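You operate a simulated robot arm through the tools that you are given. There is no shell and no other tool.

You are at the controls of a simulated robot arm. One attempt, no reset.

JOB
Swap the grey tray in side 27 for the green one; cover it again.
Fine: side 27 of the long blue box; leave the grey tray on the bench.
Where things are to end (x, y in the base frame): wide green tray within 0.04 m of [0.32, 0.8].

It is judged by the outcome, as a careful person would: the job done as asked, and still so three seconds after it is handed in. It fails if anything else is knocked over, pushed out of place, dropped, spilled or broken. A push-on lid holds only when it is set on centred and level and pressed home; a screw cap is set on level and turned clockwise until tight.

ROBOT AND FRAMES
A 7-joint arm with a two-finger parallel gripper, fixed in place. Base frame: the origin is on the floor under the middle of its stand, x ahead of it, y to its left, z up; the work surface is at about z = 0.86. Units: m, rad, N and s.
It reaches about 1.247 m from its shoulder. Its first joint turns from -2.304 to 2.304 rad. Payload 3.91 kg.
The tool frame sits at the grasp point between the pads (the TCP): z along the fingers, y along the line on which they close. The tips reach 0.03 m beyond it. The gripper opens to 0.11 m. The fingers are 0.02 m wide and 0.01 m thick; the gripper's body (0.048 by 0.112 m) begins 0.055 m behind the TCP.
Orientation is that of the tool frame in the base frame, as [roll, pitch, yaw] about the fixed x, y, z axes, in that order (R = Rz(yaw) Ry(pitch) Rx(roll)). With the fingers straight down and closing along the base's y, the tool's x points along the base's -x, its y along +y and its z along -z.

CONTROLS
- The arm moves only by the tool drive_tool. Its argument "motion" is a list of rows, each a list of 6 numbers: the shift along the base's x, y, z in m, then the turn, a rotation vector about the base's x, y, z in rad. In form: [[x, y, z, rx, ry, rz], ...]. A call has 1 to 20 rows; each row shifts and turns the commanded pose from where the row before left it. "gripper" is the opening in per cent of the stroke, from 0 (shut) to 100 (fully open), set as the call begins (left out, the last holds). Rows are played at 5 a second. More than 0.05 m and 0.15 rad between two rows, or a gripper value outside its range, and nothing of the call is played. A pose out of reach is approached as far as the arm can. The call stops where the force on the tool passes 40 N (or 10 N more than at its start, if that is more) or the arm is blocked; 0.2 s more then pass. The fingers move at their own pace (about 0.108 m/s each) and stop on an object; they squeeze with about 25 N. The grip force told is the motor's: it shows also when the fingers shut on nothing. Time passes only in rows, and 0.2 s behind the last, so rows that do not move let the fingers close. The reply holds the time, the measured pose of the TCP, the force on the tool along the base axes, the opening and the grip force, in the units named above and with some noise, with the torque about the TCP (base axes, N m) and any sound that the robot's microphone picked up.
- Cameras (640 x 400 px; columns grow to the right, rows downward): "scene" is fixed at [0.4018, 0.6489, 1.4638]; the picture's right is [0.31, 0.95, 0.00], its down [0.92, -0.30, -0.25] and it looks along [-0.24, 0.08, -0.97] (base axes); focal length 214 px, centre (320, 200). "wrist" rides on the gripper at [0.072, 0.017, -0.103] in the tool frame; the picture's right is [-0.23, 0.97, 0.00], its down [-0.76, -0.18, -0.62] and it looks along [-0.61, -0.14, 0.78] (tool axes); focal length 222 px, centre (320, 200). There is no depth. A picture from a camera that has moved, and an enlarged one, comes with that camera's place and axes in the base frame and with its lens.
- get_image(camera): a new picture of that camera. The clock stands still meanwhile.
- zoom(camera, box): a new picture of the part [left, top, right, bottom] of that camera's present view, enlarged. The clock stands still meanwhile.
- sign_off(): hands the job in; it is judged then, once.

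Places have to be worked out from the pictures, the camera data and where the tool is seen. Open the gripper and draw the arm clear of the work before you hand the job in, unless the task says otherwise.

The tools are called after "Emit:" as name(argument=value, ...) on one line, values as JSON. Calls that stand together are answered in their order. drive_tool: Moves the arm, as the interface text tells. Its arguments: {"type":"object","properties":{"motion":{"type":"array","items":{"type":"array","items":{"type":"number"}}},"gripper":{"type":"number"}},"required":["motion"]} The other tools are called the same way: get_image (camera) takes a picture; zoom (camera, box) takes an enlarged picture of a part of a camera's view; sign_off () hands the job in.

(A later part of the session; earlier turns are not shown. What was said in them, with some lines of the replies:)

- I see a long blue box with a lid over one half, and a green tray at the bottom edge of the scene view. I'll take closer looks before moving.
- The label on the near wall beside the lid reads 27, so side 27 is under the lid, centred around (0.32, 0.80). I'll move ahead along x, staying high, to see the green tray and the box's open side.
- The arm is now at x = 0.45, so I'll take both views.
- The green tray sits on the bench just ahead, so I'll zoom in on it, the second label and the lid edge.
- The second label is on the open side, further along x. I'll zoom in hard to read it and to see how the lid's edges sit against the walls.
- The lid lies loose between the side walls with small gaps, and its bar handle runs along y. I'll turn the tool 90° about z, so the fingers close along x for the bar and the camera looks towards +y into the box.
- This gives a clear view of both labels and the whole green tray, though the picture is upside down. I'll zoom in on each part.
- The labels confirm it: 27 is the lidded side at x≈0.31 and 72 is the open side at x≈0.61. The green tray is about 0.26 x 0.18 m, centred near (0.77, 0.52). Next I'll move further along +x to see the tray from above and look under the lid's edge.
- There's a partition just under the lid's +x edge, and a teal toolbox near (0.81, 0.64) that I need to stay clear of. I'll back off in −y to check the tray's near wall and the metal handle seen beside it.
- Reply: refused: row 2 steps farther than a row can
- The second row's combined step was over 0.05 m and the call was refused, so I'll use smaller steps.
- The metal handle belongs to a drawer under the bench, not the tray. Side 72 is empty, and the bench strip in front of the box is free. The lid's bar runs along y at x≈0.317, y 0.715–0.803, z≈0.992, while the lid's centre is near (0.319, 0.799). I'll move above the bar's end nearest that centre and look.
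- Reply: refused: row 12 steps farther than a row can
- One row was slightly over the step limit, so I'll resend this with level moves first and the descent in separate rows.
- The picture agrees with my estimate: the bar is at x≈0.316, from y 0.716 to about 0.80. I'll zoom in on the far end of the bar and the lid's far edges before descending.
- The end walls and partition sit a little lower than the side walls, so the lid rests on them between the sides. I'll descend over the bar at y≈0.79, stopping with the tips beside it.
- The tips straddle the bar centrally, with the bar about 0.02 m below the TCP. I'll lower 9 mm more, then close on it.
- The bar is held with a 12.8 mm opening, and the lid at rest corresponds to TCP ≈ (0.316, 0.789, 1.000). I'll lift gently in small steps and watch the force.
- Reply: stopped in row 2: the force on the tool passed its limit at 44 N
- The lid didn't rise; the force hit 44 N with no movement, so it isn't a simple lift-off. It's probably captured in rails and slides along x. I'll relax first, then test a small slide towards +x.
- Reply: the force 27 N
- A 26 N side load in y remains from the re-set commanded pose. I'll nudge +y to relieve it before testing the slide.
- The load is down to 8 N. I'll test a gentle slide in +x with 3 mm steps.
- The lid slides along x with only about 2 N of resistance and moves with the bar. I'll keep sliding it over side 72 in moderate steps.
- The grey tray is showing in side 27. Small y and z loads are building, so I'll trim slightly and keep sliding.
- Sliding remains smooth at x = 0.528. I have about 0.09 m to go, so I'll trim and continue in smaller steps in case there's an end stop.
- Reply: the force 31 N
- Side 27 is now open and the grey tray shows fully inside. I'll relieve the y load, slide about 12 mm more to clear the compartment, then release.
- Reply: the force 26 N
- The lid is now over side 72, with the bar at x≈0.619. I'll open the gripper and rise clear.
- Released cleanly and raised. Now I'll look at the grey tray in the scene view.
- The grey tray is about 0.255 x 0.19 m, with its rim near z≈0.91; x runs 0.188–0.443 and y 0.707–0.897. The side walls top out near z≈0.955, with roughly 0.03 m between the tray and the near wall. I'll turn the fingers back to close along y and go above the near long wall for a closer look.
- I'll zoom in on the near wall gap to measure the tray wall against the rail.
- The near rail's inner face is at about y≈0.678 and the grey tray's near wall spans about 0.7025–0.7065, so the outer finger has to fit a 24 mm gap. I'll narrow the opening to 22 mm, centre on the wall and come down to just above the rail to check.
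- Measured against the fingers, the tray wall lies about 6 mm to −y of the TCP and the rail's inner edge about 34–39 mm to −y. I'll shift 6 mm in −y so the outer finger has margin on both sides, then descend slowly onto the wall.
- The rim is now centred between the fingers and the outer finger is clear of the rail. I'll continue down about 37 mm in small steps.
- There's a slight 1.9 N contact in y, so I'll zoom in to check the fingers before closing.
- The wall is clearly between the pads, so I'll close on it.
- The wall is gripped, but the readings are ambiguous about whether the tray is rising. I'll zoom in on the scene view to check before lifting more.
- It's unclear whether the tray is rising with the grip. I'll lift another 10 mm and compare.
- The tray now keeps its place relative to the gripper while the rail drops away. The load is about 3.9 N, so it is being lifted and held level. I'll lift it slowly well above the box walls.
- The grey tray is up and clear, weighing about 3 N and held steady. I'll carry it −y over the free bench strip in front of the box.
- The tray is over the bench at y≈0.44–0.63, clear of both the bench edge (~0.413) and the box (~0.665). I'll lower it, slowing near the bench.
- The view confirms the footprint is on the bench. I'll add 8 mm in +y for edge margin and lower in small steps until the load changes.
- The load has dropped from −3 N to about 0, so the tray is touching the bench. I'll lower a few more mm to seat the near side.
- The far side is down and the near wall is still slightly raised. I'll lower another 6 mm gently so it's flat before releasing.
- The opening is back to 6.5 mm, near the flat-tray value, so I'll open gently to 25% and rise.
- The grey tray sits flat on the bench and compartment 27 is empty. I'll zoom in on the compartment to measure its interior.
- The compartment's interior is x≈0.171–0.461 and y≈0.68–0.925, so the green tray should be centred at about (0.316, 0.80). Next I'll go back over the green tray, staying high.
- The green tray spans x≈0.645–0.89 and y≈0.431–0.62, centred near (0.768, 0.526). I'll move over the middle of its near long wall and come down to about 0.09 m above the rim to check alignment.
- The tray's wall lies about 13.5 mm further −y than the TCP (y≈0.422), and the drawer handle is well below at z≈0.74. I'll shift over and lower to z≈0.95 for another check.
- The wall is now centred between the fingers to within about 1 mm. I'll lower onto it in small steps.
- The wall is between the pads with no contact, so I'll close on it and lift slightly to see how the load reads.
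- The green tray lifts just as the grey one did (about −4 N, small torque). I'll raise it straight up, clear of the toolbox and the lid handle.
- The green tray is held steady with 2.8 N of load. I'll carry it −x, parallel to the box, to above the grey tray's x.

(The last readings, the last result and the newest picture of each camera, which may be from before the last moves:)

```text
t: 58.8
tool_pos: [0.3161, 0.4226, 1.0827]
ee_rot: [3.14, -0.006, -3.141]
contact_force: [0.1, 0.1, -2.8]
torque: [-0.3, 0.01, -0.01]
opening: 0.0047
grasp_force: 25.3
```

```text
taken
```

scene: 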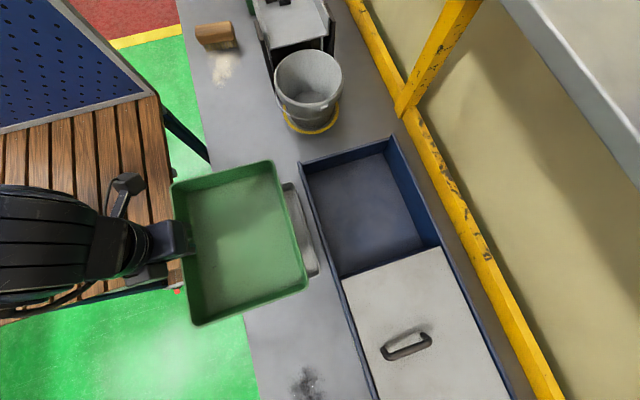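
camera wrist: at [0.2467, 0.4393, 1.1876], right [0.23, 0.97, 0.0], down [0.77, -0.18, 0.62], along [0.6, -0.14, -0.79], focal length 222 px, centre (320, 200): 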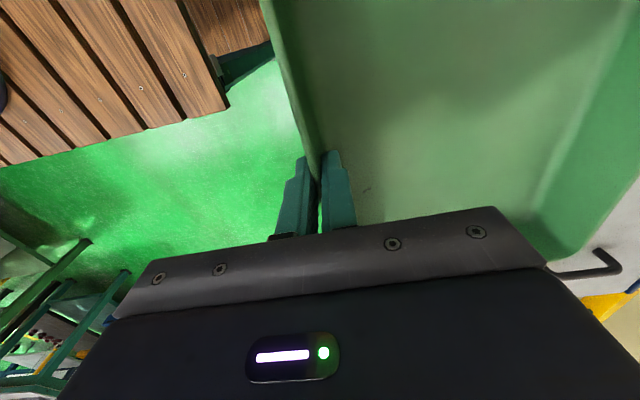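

The tray is centred on the grip in x (≈0.316) and level. I'll carry it +y over compartment 27.

Emit:
drive_tool(motion=[[0, 0.01, 0, 0, 0, 0], [0, 0.02, 0, 0, 0, 0], [0, 0.025, 0, 0, 0, 0], [0, 0.025, 0, 0, 0, 0], [0, 0.025, 0, 0, 0, 0], [0, 0.025, 0, 0, 0, 0], [0, 0.025, 0, 0, 0, 0], [0, 0.025, 0, 0, 0, 0], [0, 0.025, 0, 0, 0, 0], [0, 0.025, 0, 0, 0, 0], [0, 0.025, 0, 0, 0, 0], [0, 0.018, 0, 0, 0, 0], [0, 0.01, 0, 0, 0, 0], [0, 0, 0, 0, 0, 0]])

Emit:
get_image(camera="wrist")

Emit:
zoom(camera="scene", box=[285, 100, 477, 300])

```text
t: 61.8
tool_pos: [0.3151, 0.7032, 1.0838]
ee_rot: [3.139, -0.006, -3.141]
contact_force: [-0.7, -0.4, -3.1]
torque: [-0.29, -0.02, 0.0]
opening: 0.005
grasp_force: 24.7
```

```text
taken
camera wrist: at [0.2474, 0.7209, 1.1883], right [0.23, 0.97, 0.0], down [0.77, -0.18, 0.62], along [0.6, -0.14, -0.79], focal length 222 px, centre (320, 200)
```

wrist: 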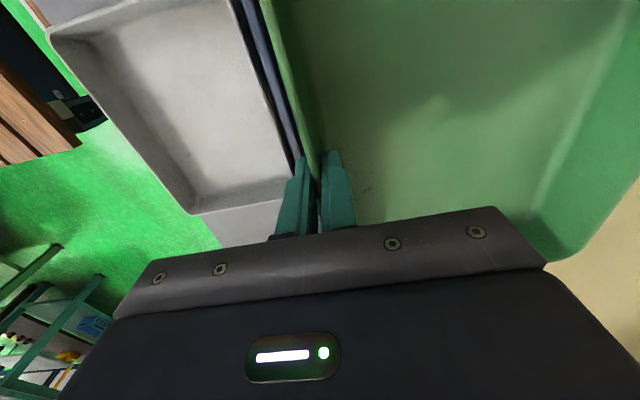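

```text
2.00 times, centred on (381, 200) of scene
camera zoom: at [0.4018, 0.6489, 1.4638], right [0.31, 0.95, 0.0], down [0.92, -0.3, -0.25], along [-0.24, 0.08, -0.97], focal length 429 px, centre (198, 200)
```

zoom: 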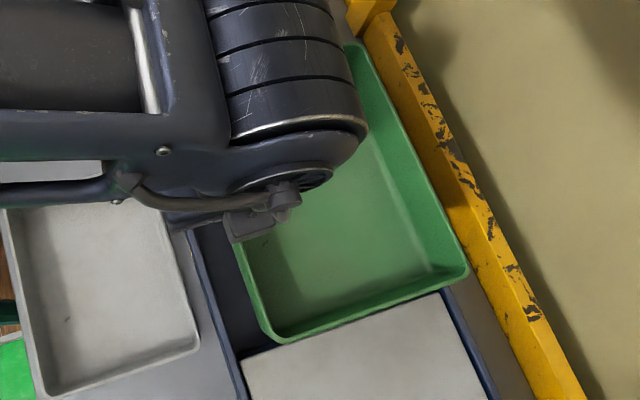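

The tray lines up with the compartment: its +x edge is at x≈0.445 against the partition at 0.461, and y is about 0.70–0.893. I'll lower it in, slowing towards the floor.

Emit:
drive_tool(motion=[[0, 0.001, -0.015, 0, 0, 0], [0, 0, -0.02, 0, 0, 0], [0, 0, -0.02, 0, 0, 0], [0, 0, -0.02, 0, 0, 0], [0, 0, -0.015, 0, 0, 0], [0, 0, -0.015, 0, 0, 0], [0, 0, -0.015, 0, 0, 0], [0, 0, -0.01, 0, 0, 0], [0, 0, -0.01, 0, 0, 0], [0, 0, 0, 0, 0, 0]])

Emit:
get_image(camera="wrist")

Emit:
zoom(camera="scene", box=[285, 100, 477, 300])

```text
t: 64.0
tool_pos: [0.3173, 0.7042, 0.9425]
ee_rot: [3.139, -0.007, 3.141]
contact_force: [-0.2, -0.4, -2.2]
torque: [-0.34, 0.0, 0.01]
opening: 0.0048
grasp_force: 24.9
```

```text
taken
camera wrist: at [0.2482, 0.7221, 1.0473], right [0.23, 0.97, 0.0], down [0.77, -0.18, 0.62], along [0.6, -0.14, -0.79], focal length 222 px, centre (320, 200)
```

wrist: 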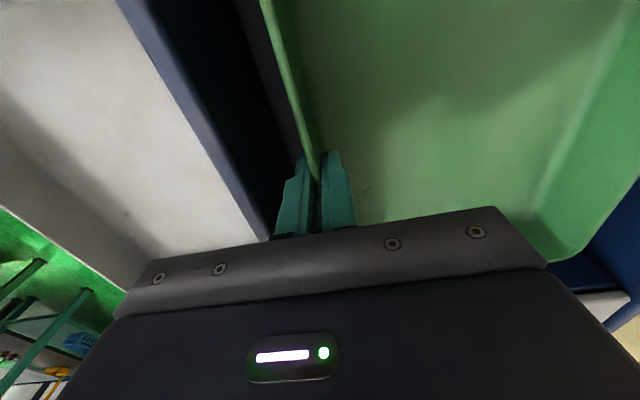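

```text
2.00 times, centred on (381, 200) of scene
camera zoom: at [0.4018, 0.6489, 1.4638], right [0.31, 0.95, 0.0], down [0.92, -0.3, -0.25], along [-0.24, 0.08, -0.97], focal length 429 px, centre (198, 200)
```

zoom: 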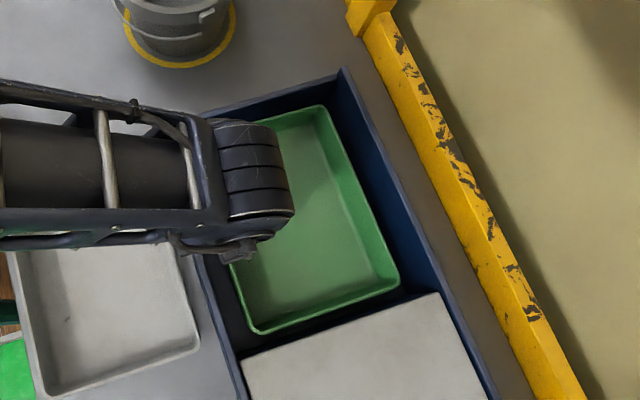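

The tray is inside the walls with margin on all sides and no contact. I'll lower in small steps until it seats.

Emit:
drive_tool(motion=[[0, 0, -0.005, 0, 0, 0], [0, 0, -0.005, 0, 0, 0], [0, 0, -0.004, 0, 0, 0], [0, 0, -0.003, 0, 0, 0], [0, 0, 0, 0, 0, 0]])

```text
t: 65.2
tool_pos: [0.318, 0.706, 0.9278]
ee_rot: [3.141, -0.007, 3.141]
contact_force: [0.0, -1.4, 2.8]
torque: [0.74, -0.24, -0.06]
opening: 0.0054
grasp_force: 24.6
```

The far side has touched down. As with the grey tray, the near side settles after about 10 mm more, so I'll go down gently.

Emit:
drive_tool(motion=[[0, 0, -0.002, 0, 0, 0], [0, 0, -0.002, 0, 0, 0], [0, 0, -0.002, 0, 0, 0], [0, 0, -0.002, 0, 0, 0], [0, 0, 0, 0, 0, 0]])

```text
t: 66.3
tool_pos: [0.3172, 0.7048, 0.9173]
ee_rot: [3.139, -0.009, 3.142]
contact_force: [0.9, -2.1, 6.1]
torque: [0.73, 0.1, -0.05]
opening: 0.0071
grasp_force: 25.0
```

The opening reads 7.1 mm, the same as when it sat flat on the bench, so the tray is seated. I'll open to 20% so the outer finger stays off the rail, then rise.

Emit:
drive_tool(motion=[[0, 0, 0, 0, 0, 0], [0, 0, 0, 0, 0, 0], [0, 0, 0, 0, 0, 0]], gripper=20)

Emit:
drive_tool(motion=[[0, 0, 0.008, 0, 0, 0], [0, 0, 0.015, 0, 0, 0], [0, 0, 0.03, 0, 0, 0], [0, 0, 0.045, 0, 0, 0], [0, 0, 0.045, 0, 0, 0], [0, 0, 0.045, 0, 0, 0], [0, 0, 0, 0, 0, 0]])

Emit:
get_image(camera="wrist")

Emit:
zoom(camera="scene", box=[285, 100, 477, 300])

```text
t: 67.2
tool_pos: [0.317, 0.7056, 0.9174]
ee_rot: [-3.141, -0.009, 3.141]
contact_force: [1.4, 0.3, -0.6]
torque: [0.02, -0.01, -0.01]
opening: 0.0223
grasp_force: 0.0
```

```text
t: 68.8
tool_pos: [0.3175, 0.7029, 1.1075]
ee_rot: [3.139, -0.008, 3.141]
contact_force: [-0.3, -0.2, -0.2]
torque: [-0.02, -0.02, 0.0]
opening: 0.0218
grasp_force: 0.0
```

```text
taken
camera wrist: at [0.2489, 0.7203, 1.2115], right [0.23, 0.97, 0.0], down [0.77, -0.18, 0.62], along [0.6, -0.14, -0.79], focal length 222 px, centre (320, 200)
```

wrist: 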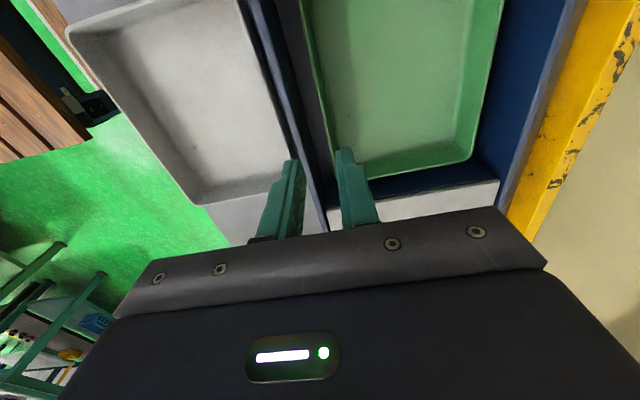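

```text
2.00 times, centred on (381, 200) of scene
camera zoom: at [0.4018, 0.6489, 1.4638], right [0.31, 0.95, 0.0], down [0.92, -0.3, -0.25], along [-0.24, 0.08, -0.97], focal length 429 px, centre (198, 200)
```

zoom: 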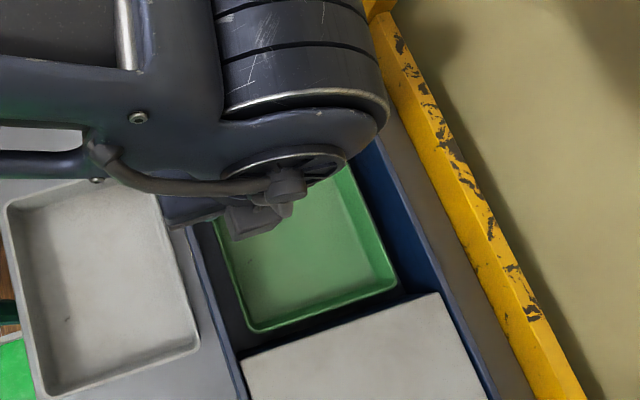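

The green tray sits in compartment 27 and the grey one is on the bench. Next I'll turn back 90° and return above the lid handle at (0.619, 0.789), where I left it.

Emit:
drive_tool(motion=[[0, 0, 0.04, 0, 0, 0], [0.0274, 0.0078, 0, 0, 0, 0.1428], [0.0274, 0.0078, 0, 0, 0, 0.1428], [0.0274, 0.0078, 0, 0, 0, 0.1428], [0.0274, 0.0078, 0, 0, 0, 0.1428], [0.0274, 0.0078, 0, 0, 0, 0.1428], [0.0274, 0.0078, 0, 0, 0, 0.1428], [0.0274, 0.0078, 0, 0, 0, 0.1428], [0.0274, 0.0078, 0, 0, 0, 0.1428], [0.0274, 0.0078, 0, 0, 0, 0.1428], [0.0274, 0.0078, 0, 0, 0, 0.1428], [0.0274, 0.0078, 0, 0, 0, 0.1428], [0, 0, 0, 0, 0, 0]], gripper=60)

Emit:
get_image(camera="wrist")

Emit:
get_image(camera="scene")

```text
t: 71.5
tool_pos: [0.6174, 0.7914, 1.1482]
ee_rot: [3.141, -0.008, -1.569]
contact_force: [0.2, 0.1, -0.6]
torque: [0.01, 0.01, -0.02]
opening: 0.0659
grasp_force: 0.2
```

```text
taken
camera wrist: at [0.6031, 0.7195, 1.2516], right [-0.97, 0.23, 0.0], down [0.18, 0.77, 0.62], along [0.14, 0.6, -0.79], focal length 222 px, centre (320, 200)
```

wrist: 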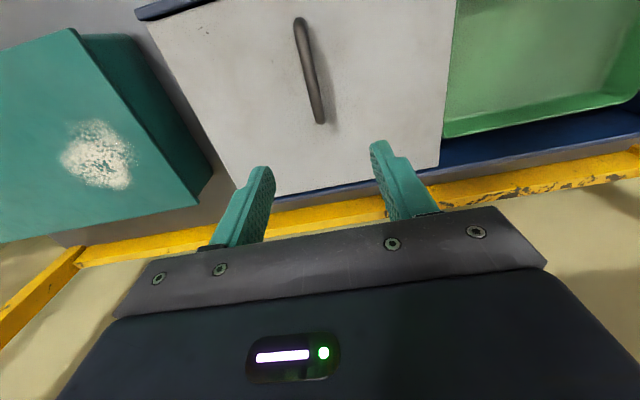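

```text
taken
```

scene: 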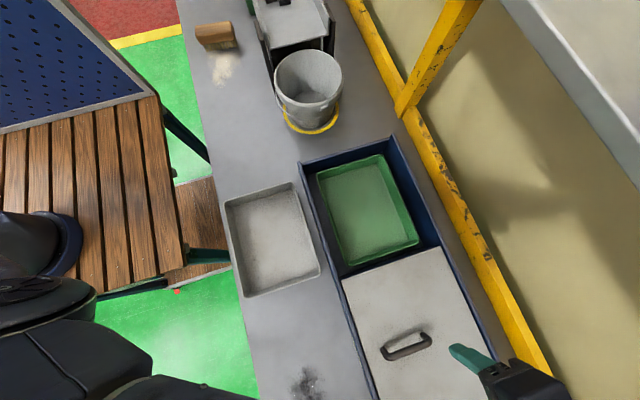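

The green tray is well seated and the handle is where I left it. I'll descend over the bar as before.

Emit:
drive_tool(motion=[[0.002, -0.002, -0.04, 0, 0, 0], [0, 0, -0.04, 0, 0, 0], [0, 0, -0.035, 0, 0, 0], [0, 0, -0.02, 0, 0, 0], [0, 0, -0.008, 0, 0, 0], [0, 0, -0.005, 0, 0, 0], [0, 0, 0, 0, 0, 0]])

Emit:
get_image(camera="wrist")

```text
t: 73.2
tool_pos: [0.6193, 0.7881, 0.9994]
ee_rot: [3.14, -0.007, -1.569]
contact_force: [-0.2, 0.0, -0.1]
torque: [0.0, 0.0, -0.01]
opening: 0.0659
grasp_force: 0.2
```

```text
taken
camera wrist: at [0.6061, 0.7174, 1.1037], right [-0.97, 0.23, 0.0], down [0.18, 0.77, 0.62], along [0.14, 0.6, -0.79], focal length 222 px, centre (320, 200)
```

wrist: 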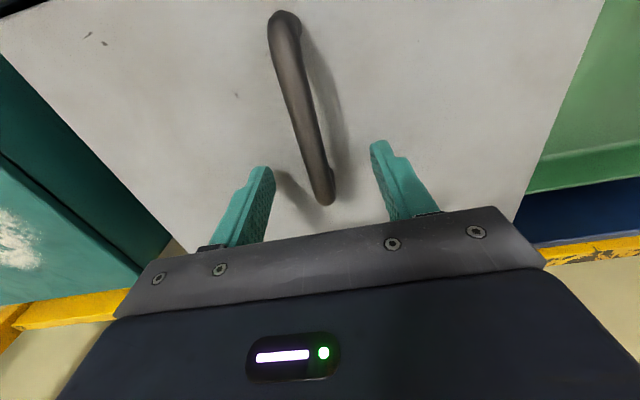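

The bar is centred between the fingers with no contact. I'll close on it.

Emit:
drive_tool(motion=[[0, 0, 0, 0, 0, 0], [0, 0, 0, 0, 0, 0], [0, 0, 0, 0, 0, 0], [0, 0, 0, 0, 0, 0]], gripper=0)

Emit:
drive_tool(motion=[[-0.005, 0, 0, 0, 0, 0], [-0.01, 0, 0, 0, 0, 0], [-0.02, 0, 0, 0, 0, 0], [-0.02, 0, 0, 0, 0, 0], [-0.01, 0, 0, 0, 0, 0], [0, 0, 0, 0, 0, 0]])

```text
t: 74.2
tool_pos: [0.6198, 0.789, 1.0001]
ee_rot: [3.14, -0.009, -1.571]
contact_force: [1.0, 0.7, 0.3]
torque: [-0.09, -0.01, 0.02]
opening: 0.0129
grasp_force: 45.1
```

```text
t: 75.5
tool_pos: [0.5554, 0.7889, 0.9983]
ee_rot: [3.14, -0.007, -1.572]
contact_force: [0.5, -22.5, 16.6]
torque: [-0.79, -0.03, 0.03]
opening: 0.0127
grasp_force: 44.9
```

The lid is sliding back. Small y and z loads are building, so I'll trim them out and continue towards −x.

Emit:
drive_tool(motion=[[-0.01, -0.001, 0.0008, 0, 0, 0], [-0.02, 0, 0, 0, 0, 0], [-0.02, 0, 0, 0, 0, 0], [-0.02, 0, 0, 0, 0, 0], [-0.01, 0, 0, 0, 0, 0], [0, 0, 0, 0, 0, 0]])

```text
t: 77.0
tool_pos: [0.4758, 0.7895, 0.9986]
ee_rot: [3.14, -0.006, -1.572]
contact_force: [-1.3, -9.9, 5.3]
torque: [0.08, 0.01, 0.06]
opening: 0.0128
grasp_force: 45.3
```

The loads are low and the slide is smooth at x = 0.476. I'll keep going, slowing as the lid approaches its original closed position at x≈0.3155.

Emit:
drive_tool(motion=[[-0.01, -0.0004, 0.0003, 0, 0, 0], [-0.02, 0, 0, 0, 0, 0], [-0.02, 0, 0, 0, 0, 0], [-0.02, 0, 0, 0, 0, 0], [-0.02, 0, 0, 0, 0, 0], [-0.02, 0, 0, 0, 0, 0], [-0.02, 0, 0, 0, 0, 0], [0, 0, 0, 0, 0, 0]])

Emit:
get_image(camera="scene")

```text
t: 78.8
tool_pos: [0.3426, 0.7878, 0.9986]
ee_rot: [3.139, -0.003, -1.572]
contact_force: [-1.0, 33.5, 6.6]
torque: [0.74, 0.09, 0.0]
opening: 0.0128
grasp_force: 45.5
```

```text
taken
```

scene: 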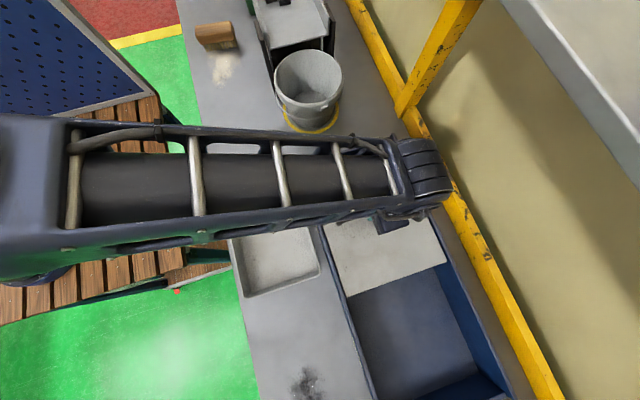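

A 33 N y load has built up, so I'll trim +y first. Then I'll finish the last 27 mm in small steps.

Emit:
drive_tool(motion=[[0, 0.0015, 0, 0, 0, 0], [-0.006, 0.0002, 0.0002, 0, 0, 0], [-0.008, 0, 0, 0, 0, 0], [-0.007, 0, 0, 0, 0, 0], [0, 0, 0, 0, 0, 0]])

```text
t: 80.0
tool_pos: [0.323, 0.7893, 0.9994]
ee_rot: [3.14, -0.01, -1.571]
contact_force: [0.4, -20.2, 1.1]
torque: [-0.31, -0.06, -0.01]
opening: 0.0128
grasp_force: 45.2
```

About 8 mm remains to the original closed position. I'll trim y slightly and step in, watching for an end stop.

Emit:
drive_tool(motion=[[-0.002, -0.001, 0, 0, 0, 0], [-0.003, 0, 0, 0, 0, 0], [-0.002, 0, 0, 0, 0, 0], [0, 0, 0, 0, 0, 0]])

Emit:
get_image(camera="wrist")

Emit:
zoom(camera="scene", box=[290, 180, 482, 300])

```text
t: 81.0
tool_pos: [0.3177, 0.7884, 0.9992]
ee_rot: [3.14, -0.009, -1.571]
contact_force: [0.6, -20.5, -11.5]
torque: [-0.46, -0.04, -0.13]
opening: 0.0128
grasp_force: 45.0
```

```text
taken
camera wrist: at [0.3029, 0.7175, 1.1037], right [-0.97, 0.23, 0.0], down [0.18, 0.77, 0.62], along [0.14, 0.6, -0.79], focal length 222 px, centre (320, 200)
```

wrist: 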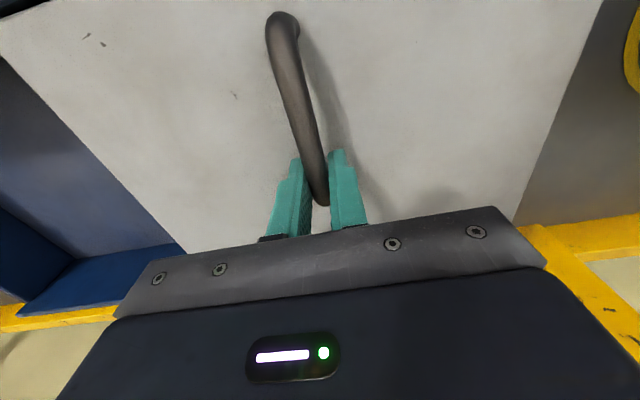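

```text
3.33 times, centred on (386, 240) of scene
camera zoom: at [0.4018, 0.6489, 1.4638], right [0.31, 0.95, 0.0], down [0.92, -0.3, -0.25], along [-0.24, 0.08, -0.97], focal length 715 px, centre (100, 67)
```

zoom: 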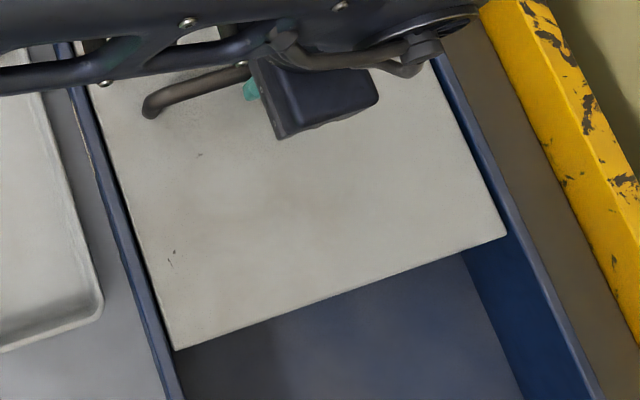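

The lid is about 3 mm short of its original spot by both the pose and the scene picture. I'll trim and step the last 3 mm.

Emit:
drive_tool(motion=[[-0.001, -0.001, -0.0005, 0, 0, 0], [-0.0015, 0, 0, 0, 0, 0], [-0.0005, 0, 0, 0, 0, 0], [0, 0, 0, 0, 0, 0]])

Emit:
zoom(camera="scene", box=[416, 235, 464, 265])

```text
t: 82.0
tool_pos: [0.3155, 0.7894, 0.9993]
ee_rot: [3.14, -0.005, -1.572]
contact_force: [9.8, 1.7, -8.9]
torque: [-0.45, -0.09, 0.12]
opening: 0.0127
grasp_force: 45.2
```

```text
13.33 times, centred on (440, 250) of scene
camera zoom: at [0.4018, 0.6489, 1.4638], right [0.31, 0.95, 0.0], down [0.92, -0.3, -0.25], along [-0.24, 0.08, -0.97], focal length 2860 px, centre (-1280, -467)
```

zoom: 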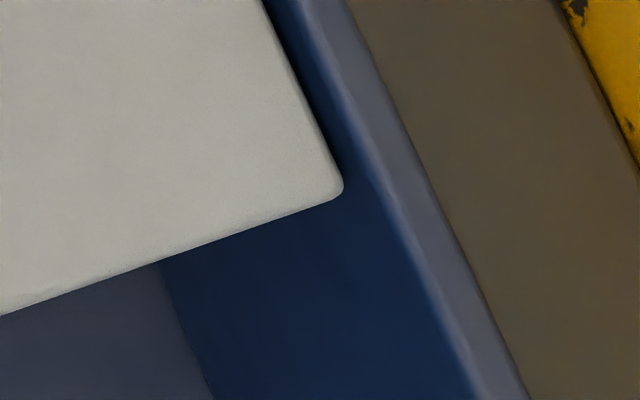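

The lid's corner is back at exactly its original pixel and a 10 N reaction shows the end stop, so it's fully closed. I'll release and rise.

Emit:
drive_tool(motion=[[0, 0, 0, 0, 0, 0], [0, 0, 0, 0, 0, 0], [0, 0, 0, 0, 0, 0]], gripper=60)

Emit:
drive_tool(motion=[[0, 0, 0.02, 0, 0, 0], [0, 0, 0.04, 0, 0, 0], [0, 0, 0.05, 0, 0, 0], [0, 0, 0.05, 0, 0, 0], [0, 0, 0.03, 0, 0, 0], [-0.01, -0.045, 0, 0, 0, 0], [-0.01, -0.045, 0, 0, 0, 0], [-0.01, -0.045, 0, 0, 0, 0], [-0.01, -0.045, 0, 0, 0, 0], [-0.01, -0.045, 0, 0, 0, 0], [-0.01, -0.045, 0, 0, 0, 0], [-0.01, -0.045, 0, 0, 0, 0], [0, 0, 0, 0, 0, 0]])

Emit:
get_image(camera="scene")

Emit:
get_image(camera="wrist")

```text
t: 82.8
tool_pos: [0.3155, 0.7884, 0.9997]
ee_rot: [3.14, -0.007, -1.572]
contact_force: [0.8, -0.1, -0.3]
torque: [-0.04, -0.01, 0.03]
opening: 0.0661
grasp_force: 0.1
```

```text
t: 85.5
tool_pos: [0.2434, 0.4721, 1.1901]
ee_rot: [3.139, -0.006, -1.571]
contact_force: [-0.1, -0.1, 0.0]
torque: [-0.02, 0.01, 0.0]
opening: 0.0662
grasp_force: 0.1
```

```text
taken
```

scene: 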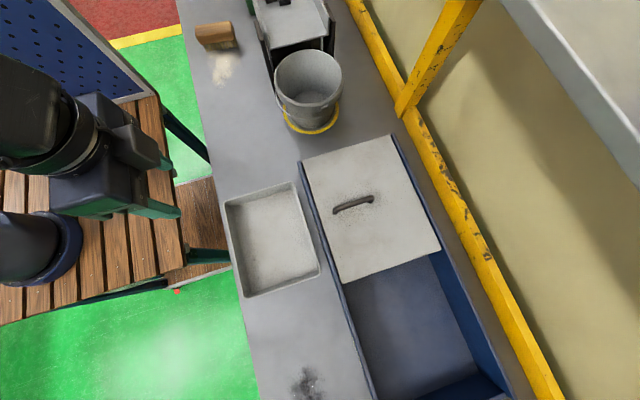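

```text
taken
camera wrist: at [0.2287, 0.4006, 1.2945], right [-0.97, 0.23, 0.0], down [0.18, 0.77, 0.62], along [0.14, 0.6, -0.79], focal length 222 px, centre (320, 200)
```

wrist: 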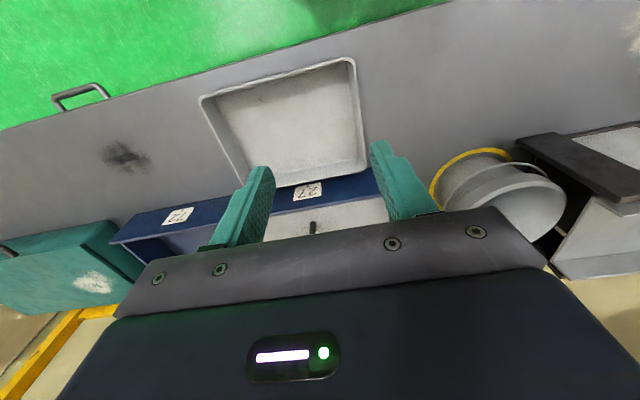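

The lid is closed over side 27, the grey tray is flat on the bench, and the bucket, brush and toolbox haven't moved. I'll do one last check of the lid's −x corner against its original picture.

Emit:
zoom(camera="scene", box=[290, 150, 338, 180])

Emit:
zoom(camera="scene", box=[200, 160, 360, 320])

```text
13.33 times, centred on (314, 165) of scene
camera zoom: at [0.4018, 0.6489, 1.4638], right [0.31, 0.95, 0.0], down [0.92, -0.3, -0.25], along [-0.24, 0.08, -0.97], focal length 2860 px, centre (400, 667)
```

zoom: 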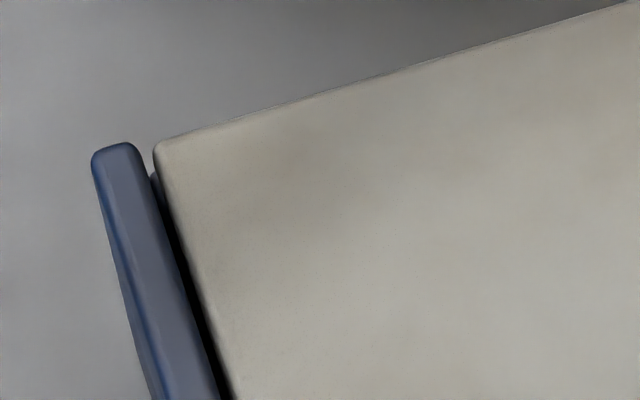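

```text
2.50 times, centred on (280, 240) of scene
camera zoom: at [0.4018, 0.6489, 1.4638], right [0.31, 0.95, 0.0], down [0.92, -0.3, -0.25], along [-0.24, 0.08, -0.97], focal length 536 px, centre (420, 100)
```

zoom: 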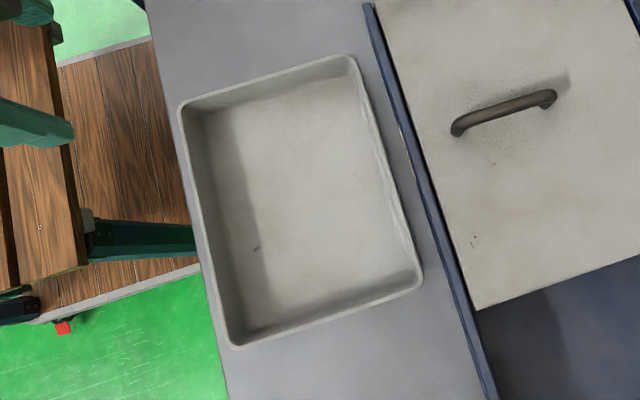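

The lid's corner matches its original position, the grey tray rests fully on the bench, and the arm is clear with the gripper open. I'm handing the job in.

Emit:
sign_off()

```text
The job is handed in.
```

The trays are swapped and side 27 is covered again; I've handed the job in, but no verdict came back.

- **Green tray:** it sits flat in side 27, centred at about (0.317, 0.80), which is within the 0.04 m allowed around [0.32, 0.8].
- **Grey tray:** it is flat on the bench in front of the box, clear of the bench edge and the box wall.
- **Lid:** it turned out to slide along the box rather than lift off. My first attempt to lift it hit the 40 N force limit without moving it. I slid it over side 72 for the swap, then back until it met its end stop. Its corners match the first pictures.
- **Everything else:** the last pictures show the bucket, brush and toolbox where they were. The gripper is open and the arm is clear of the work.
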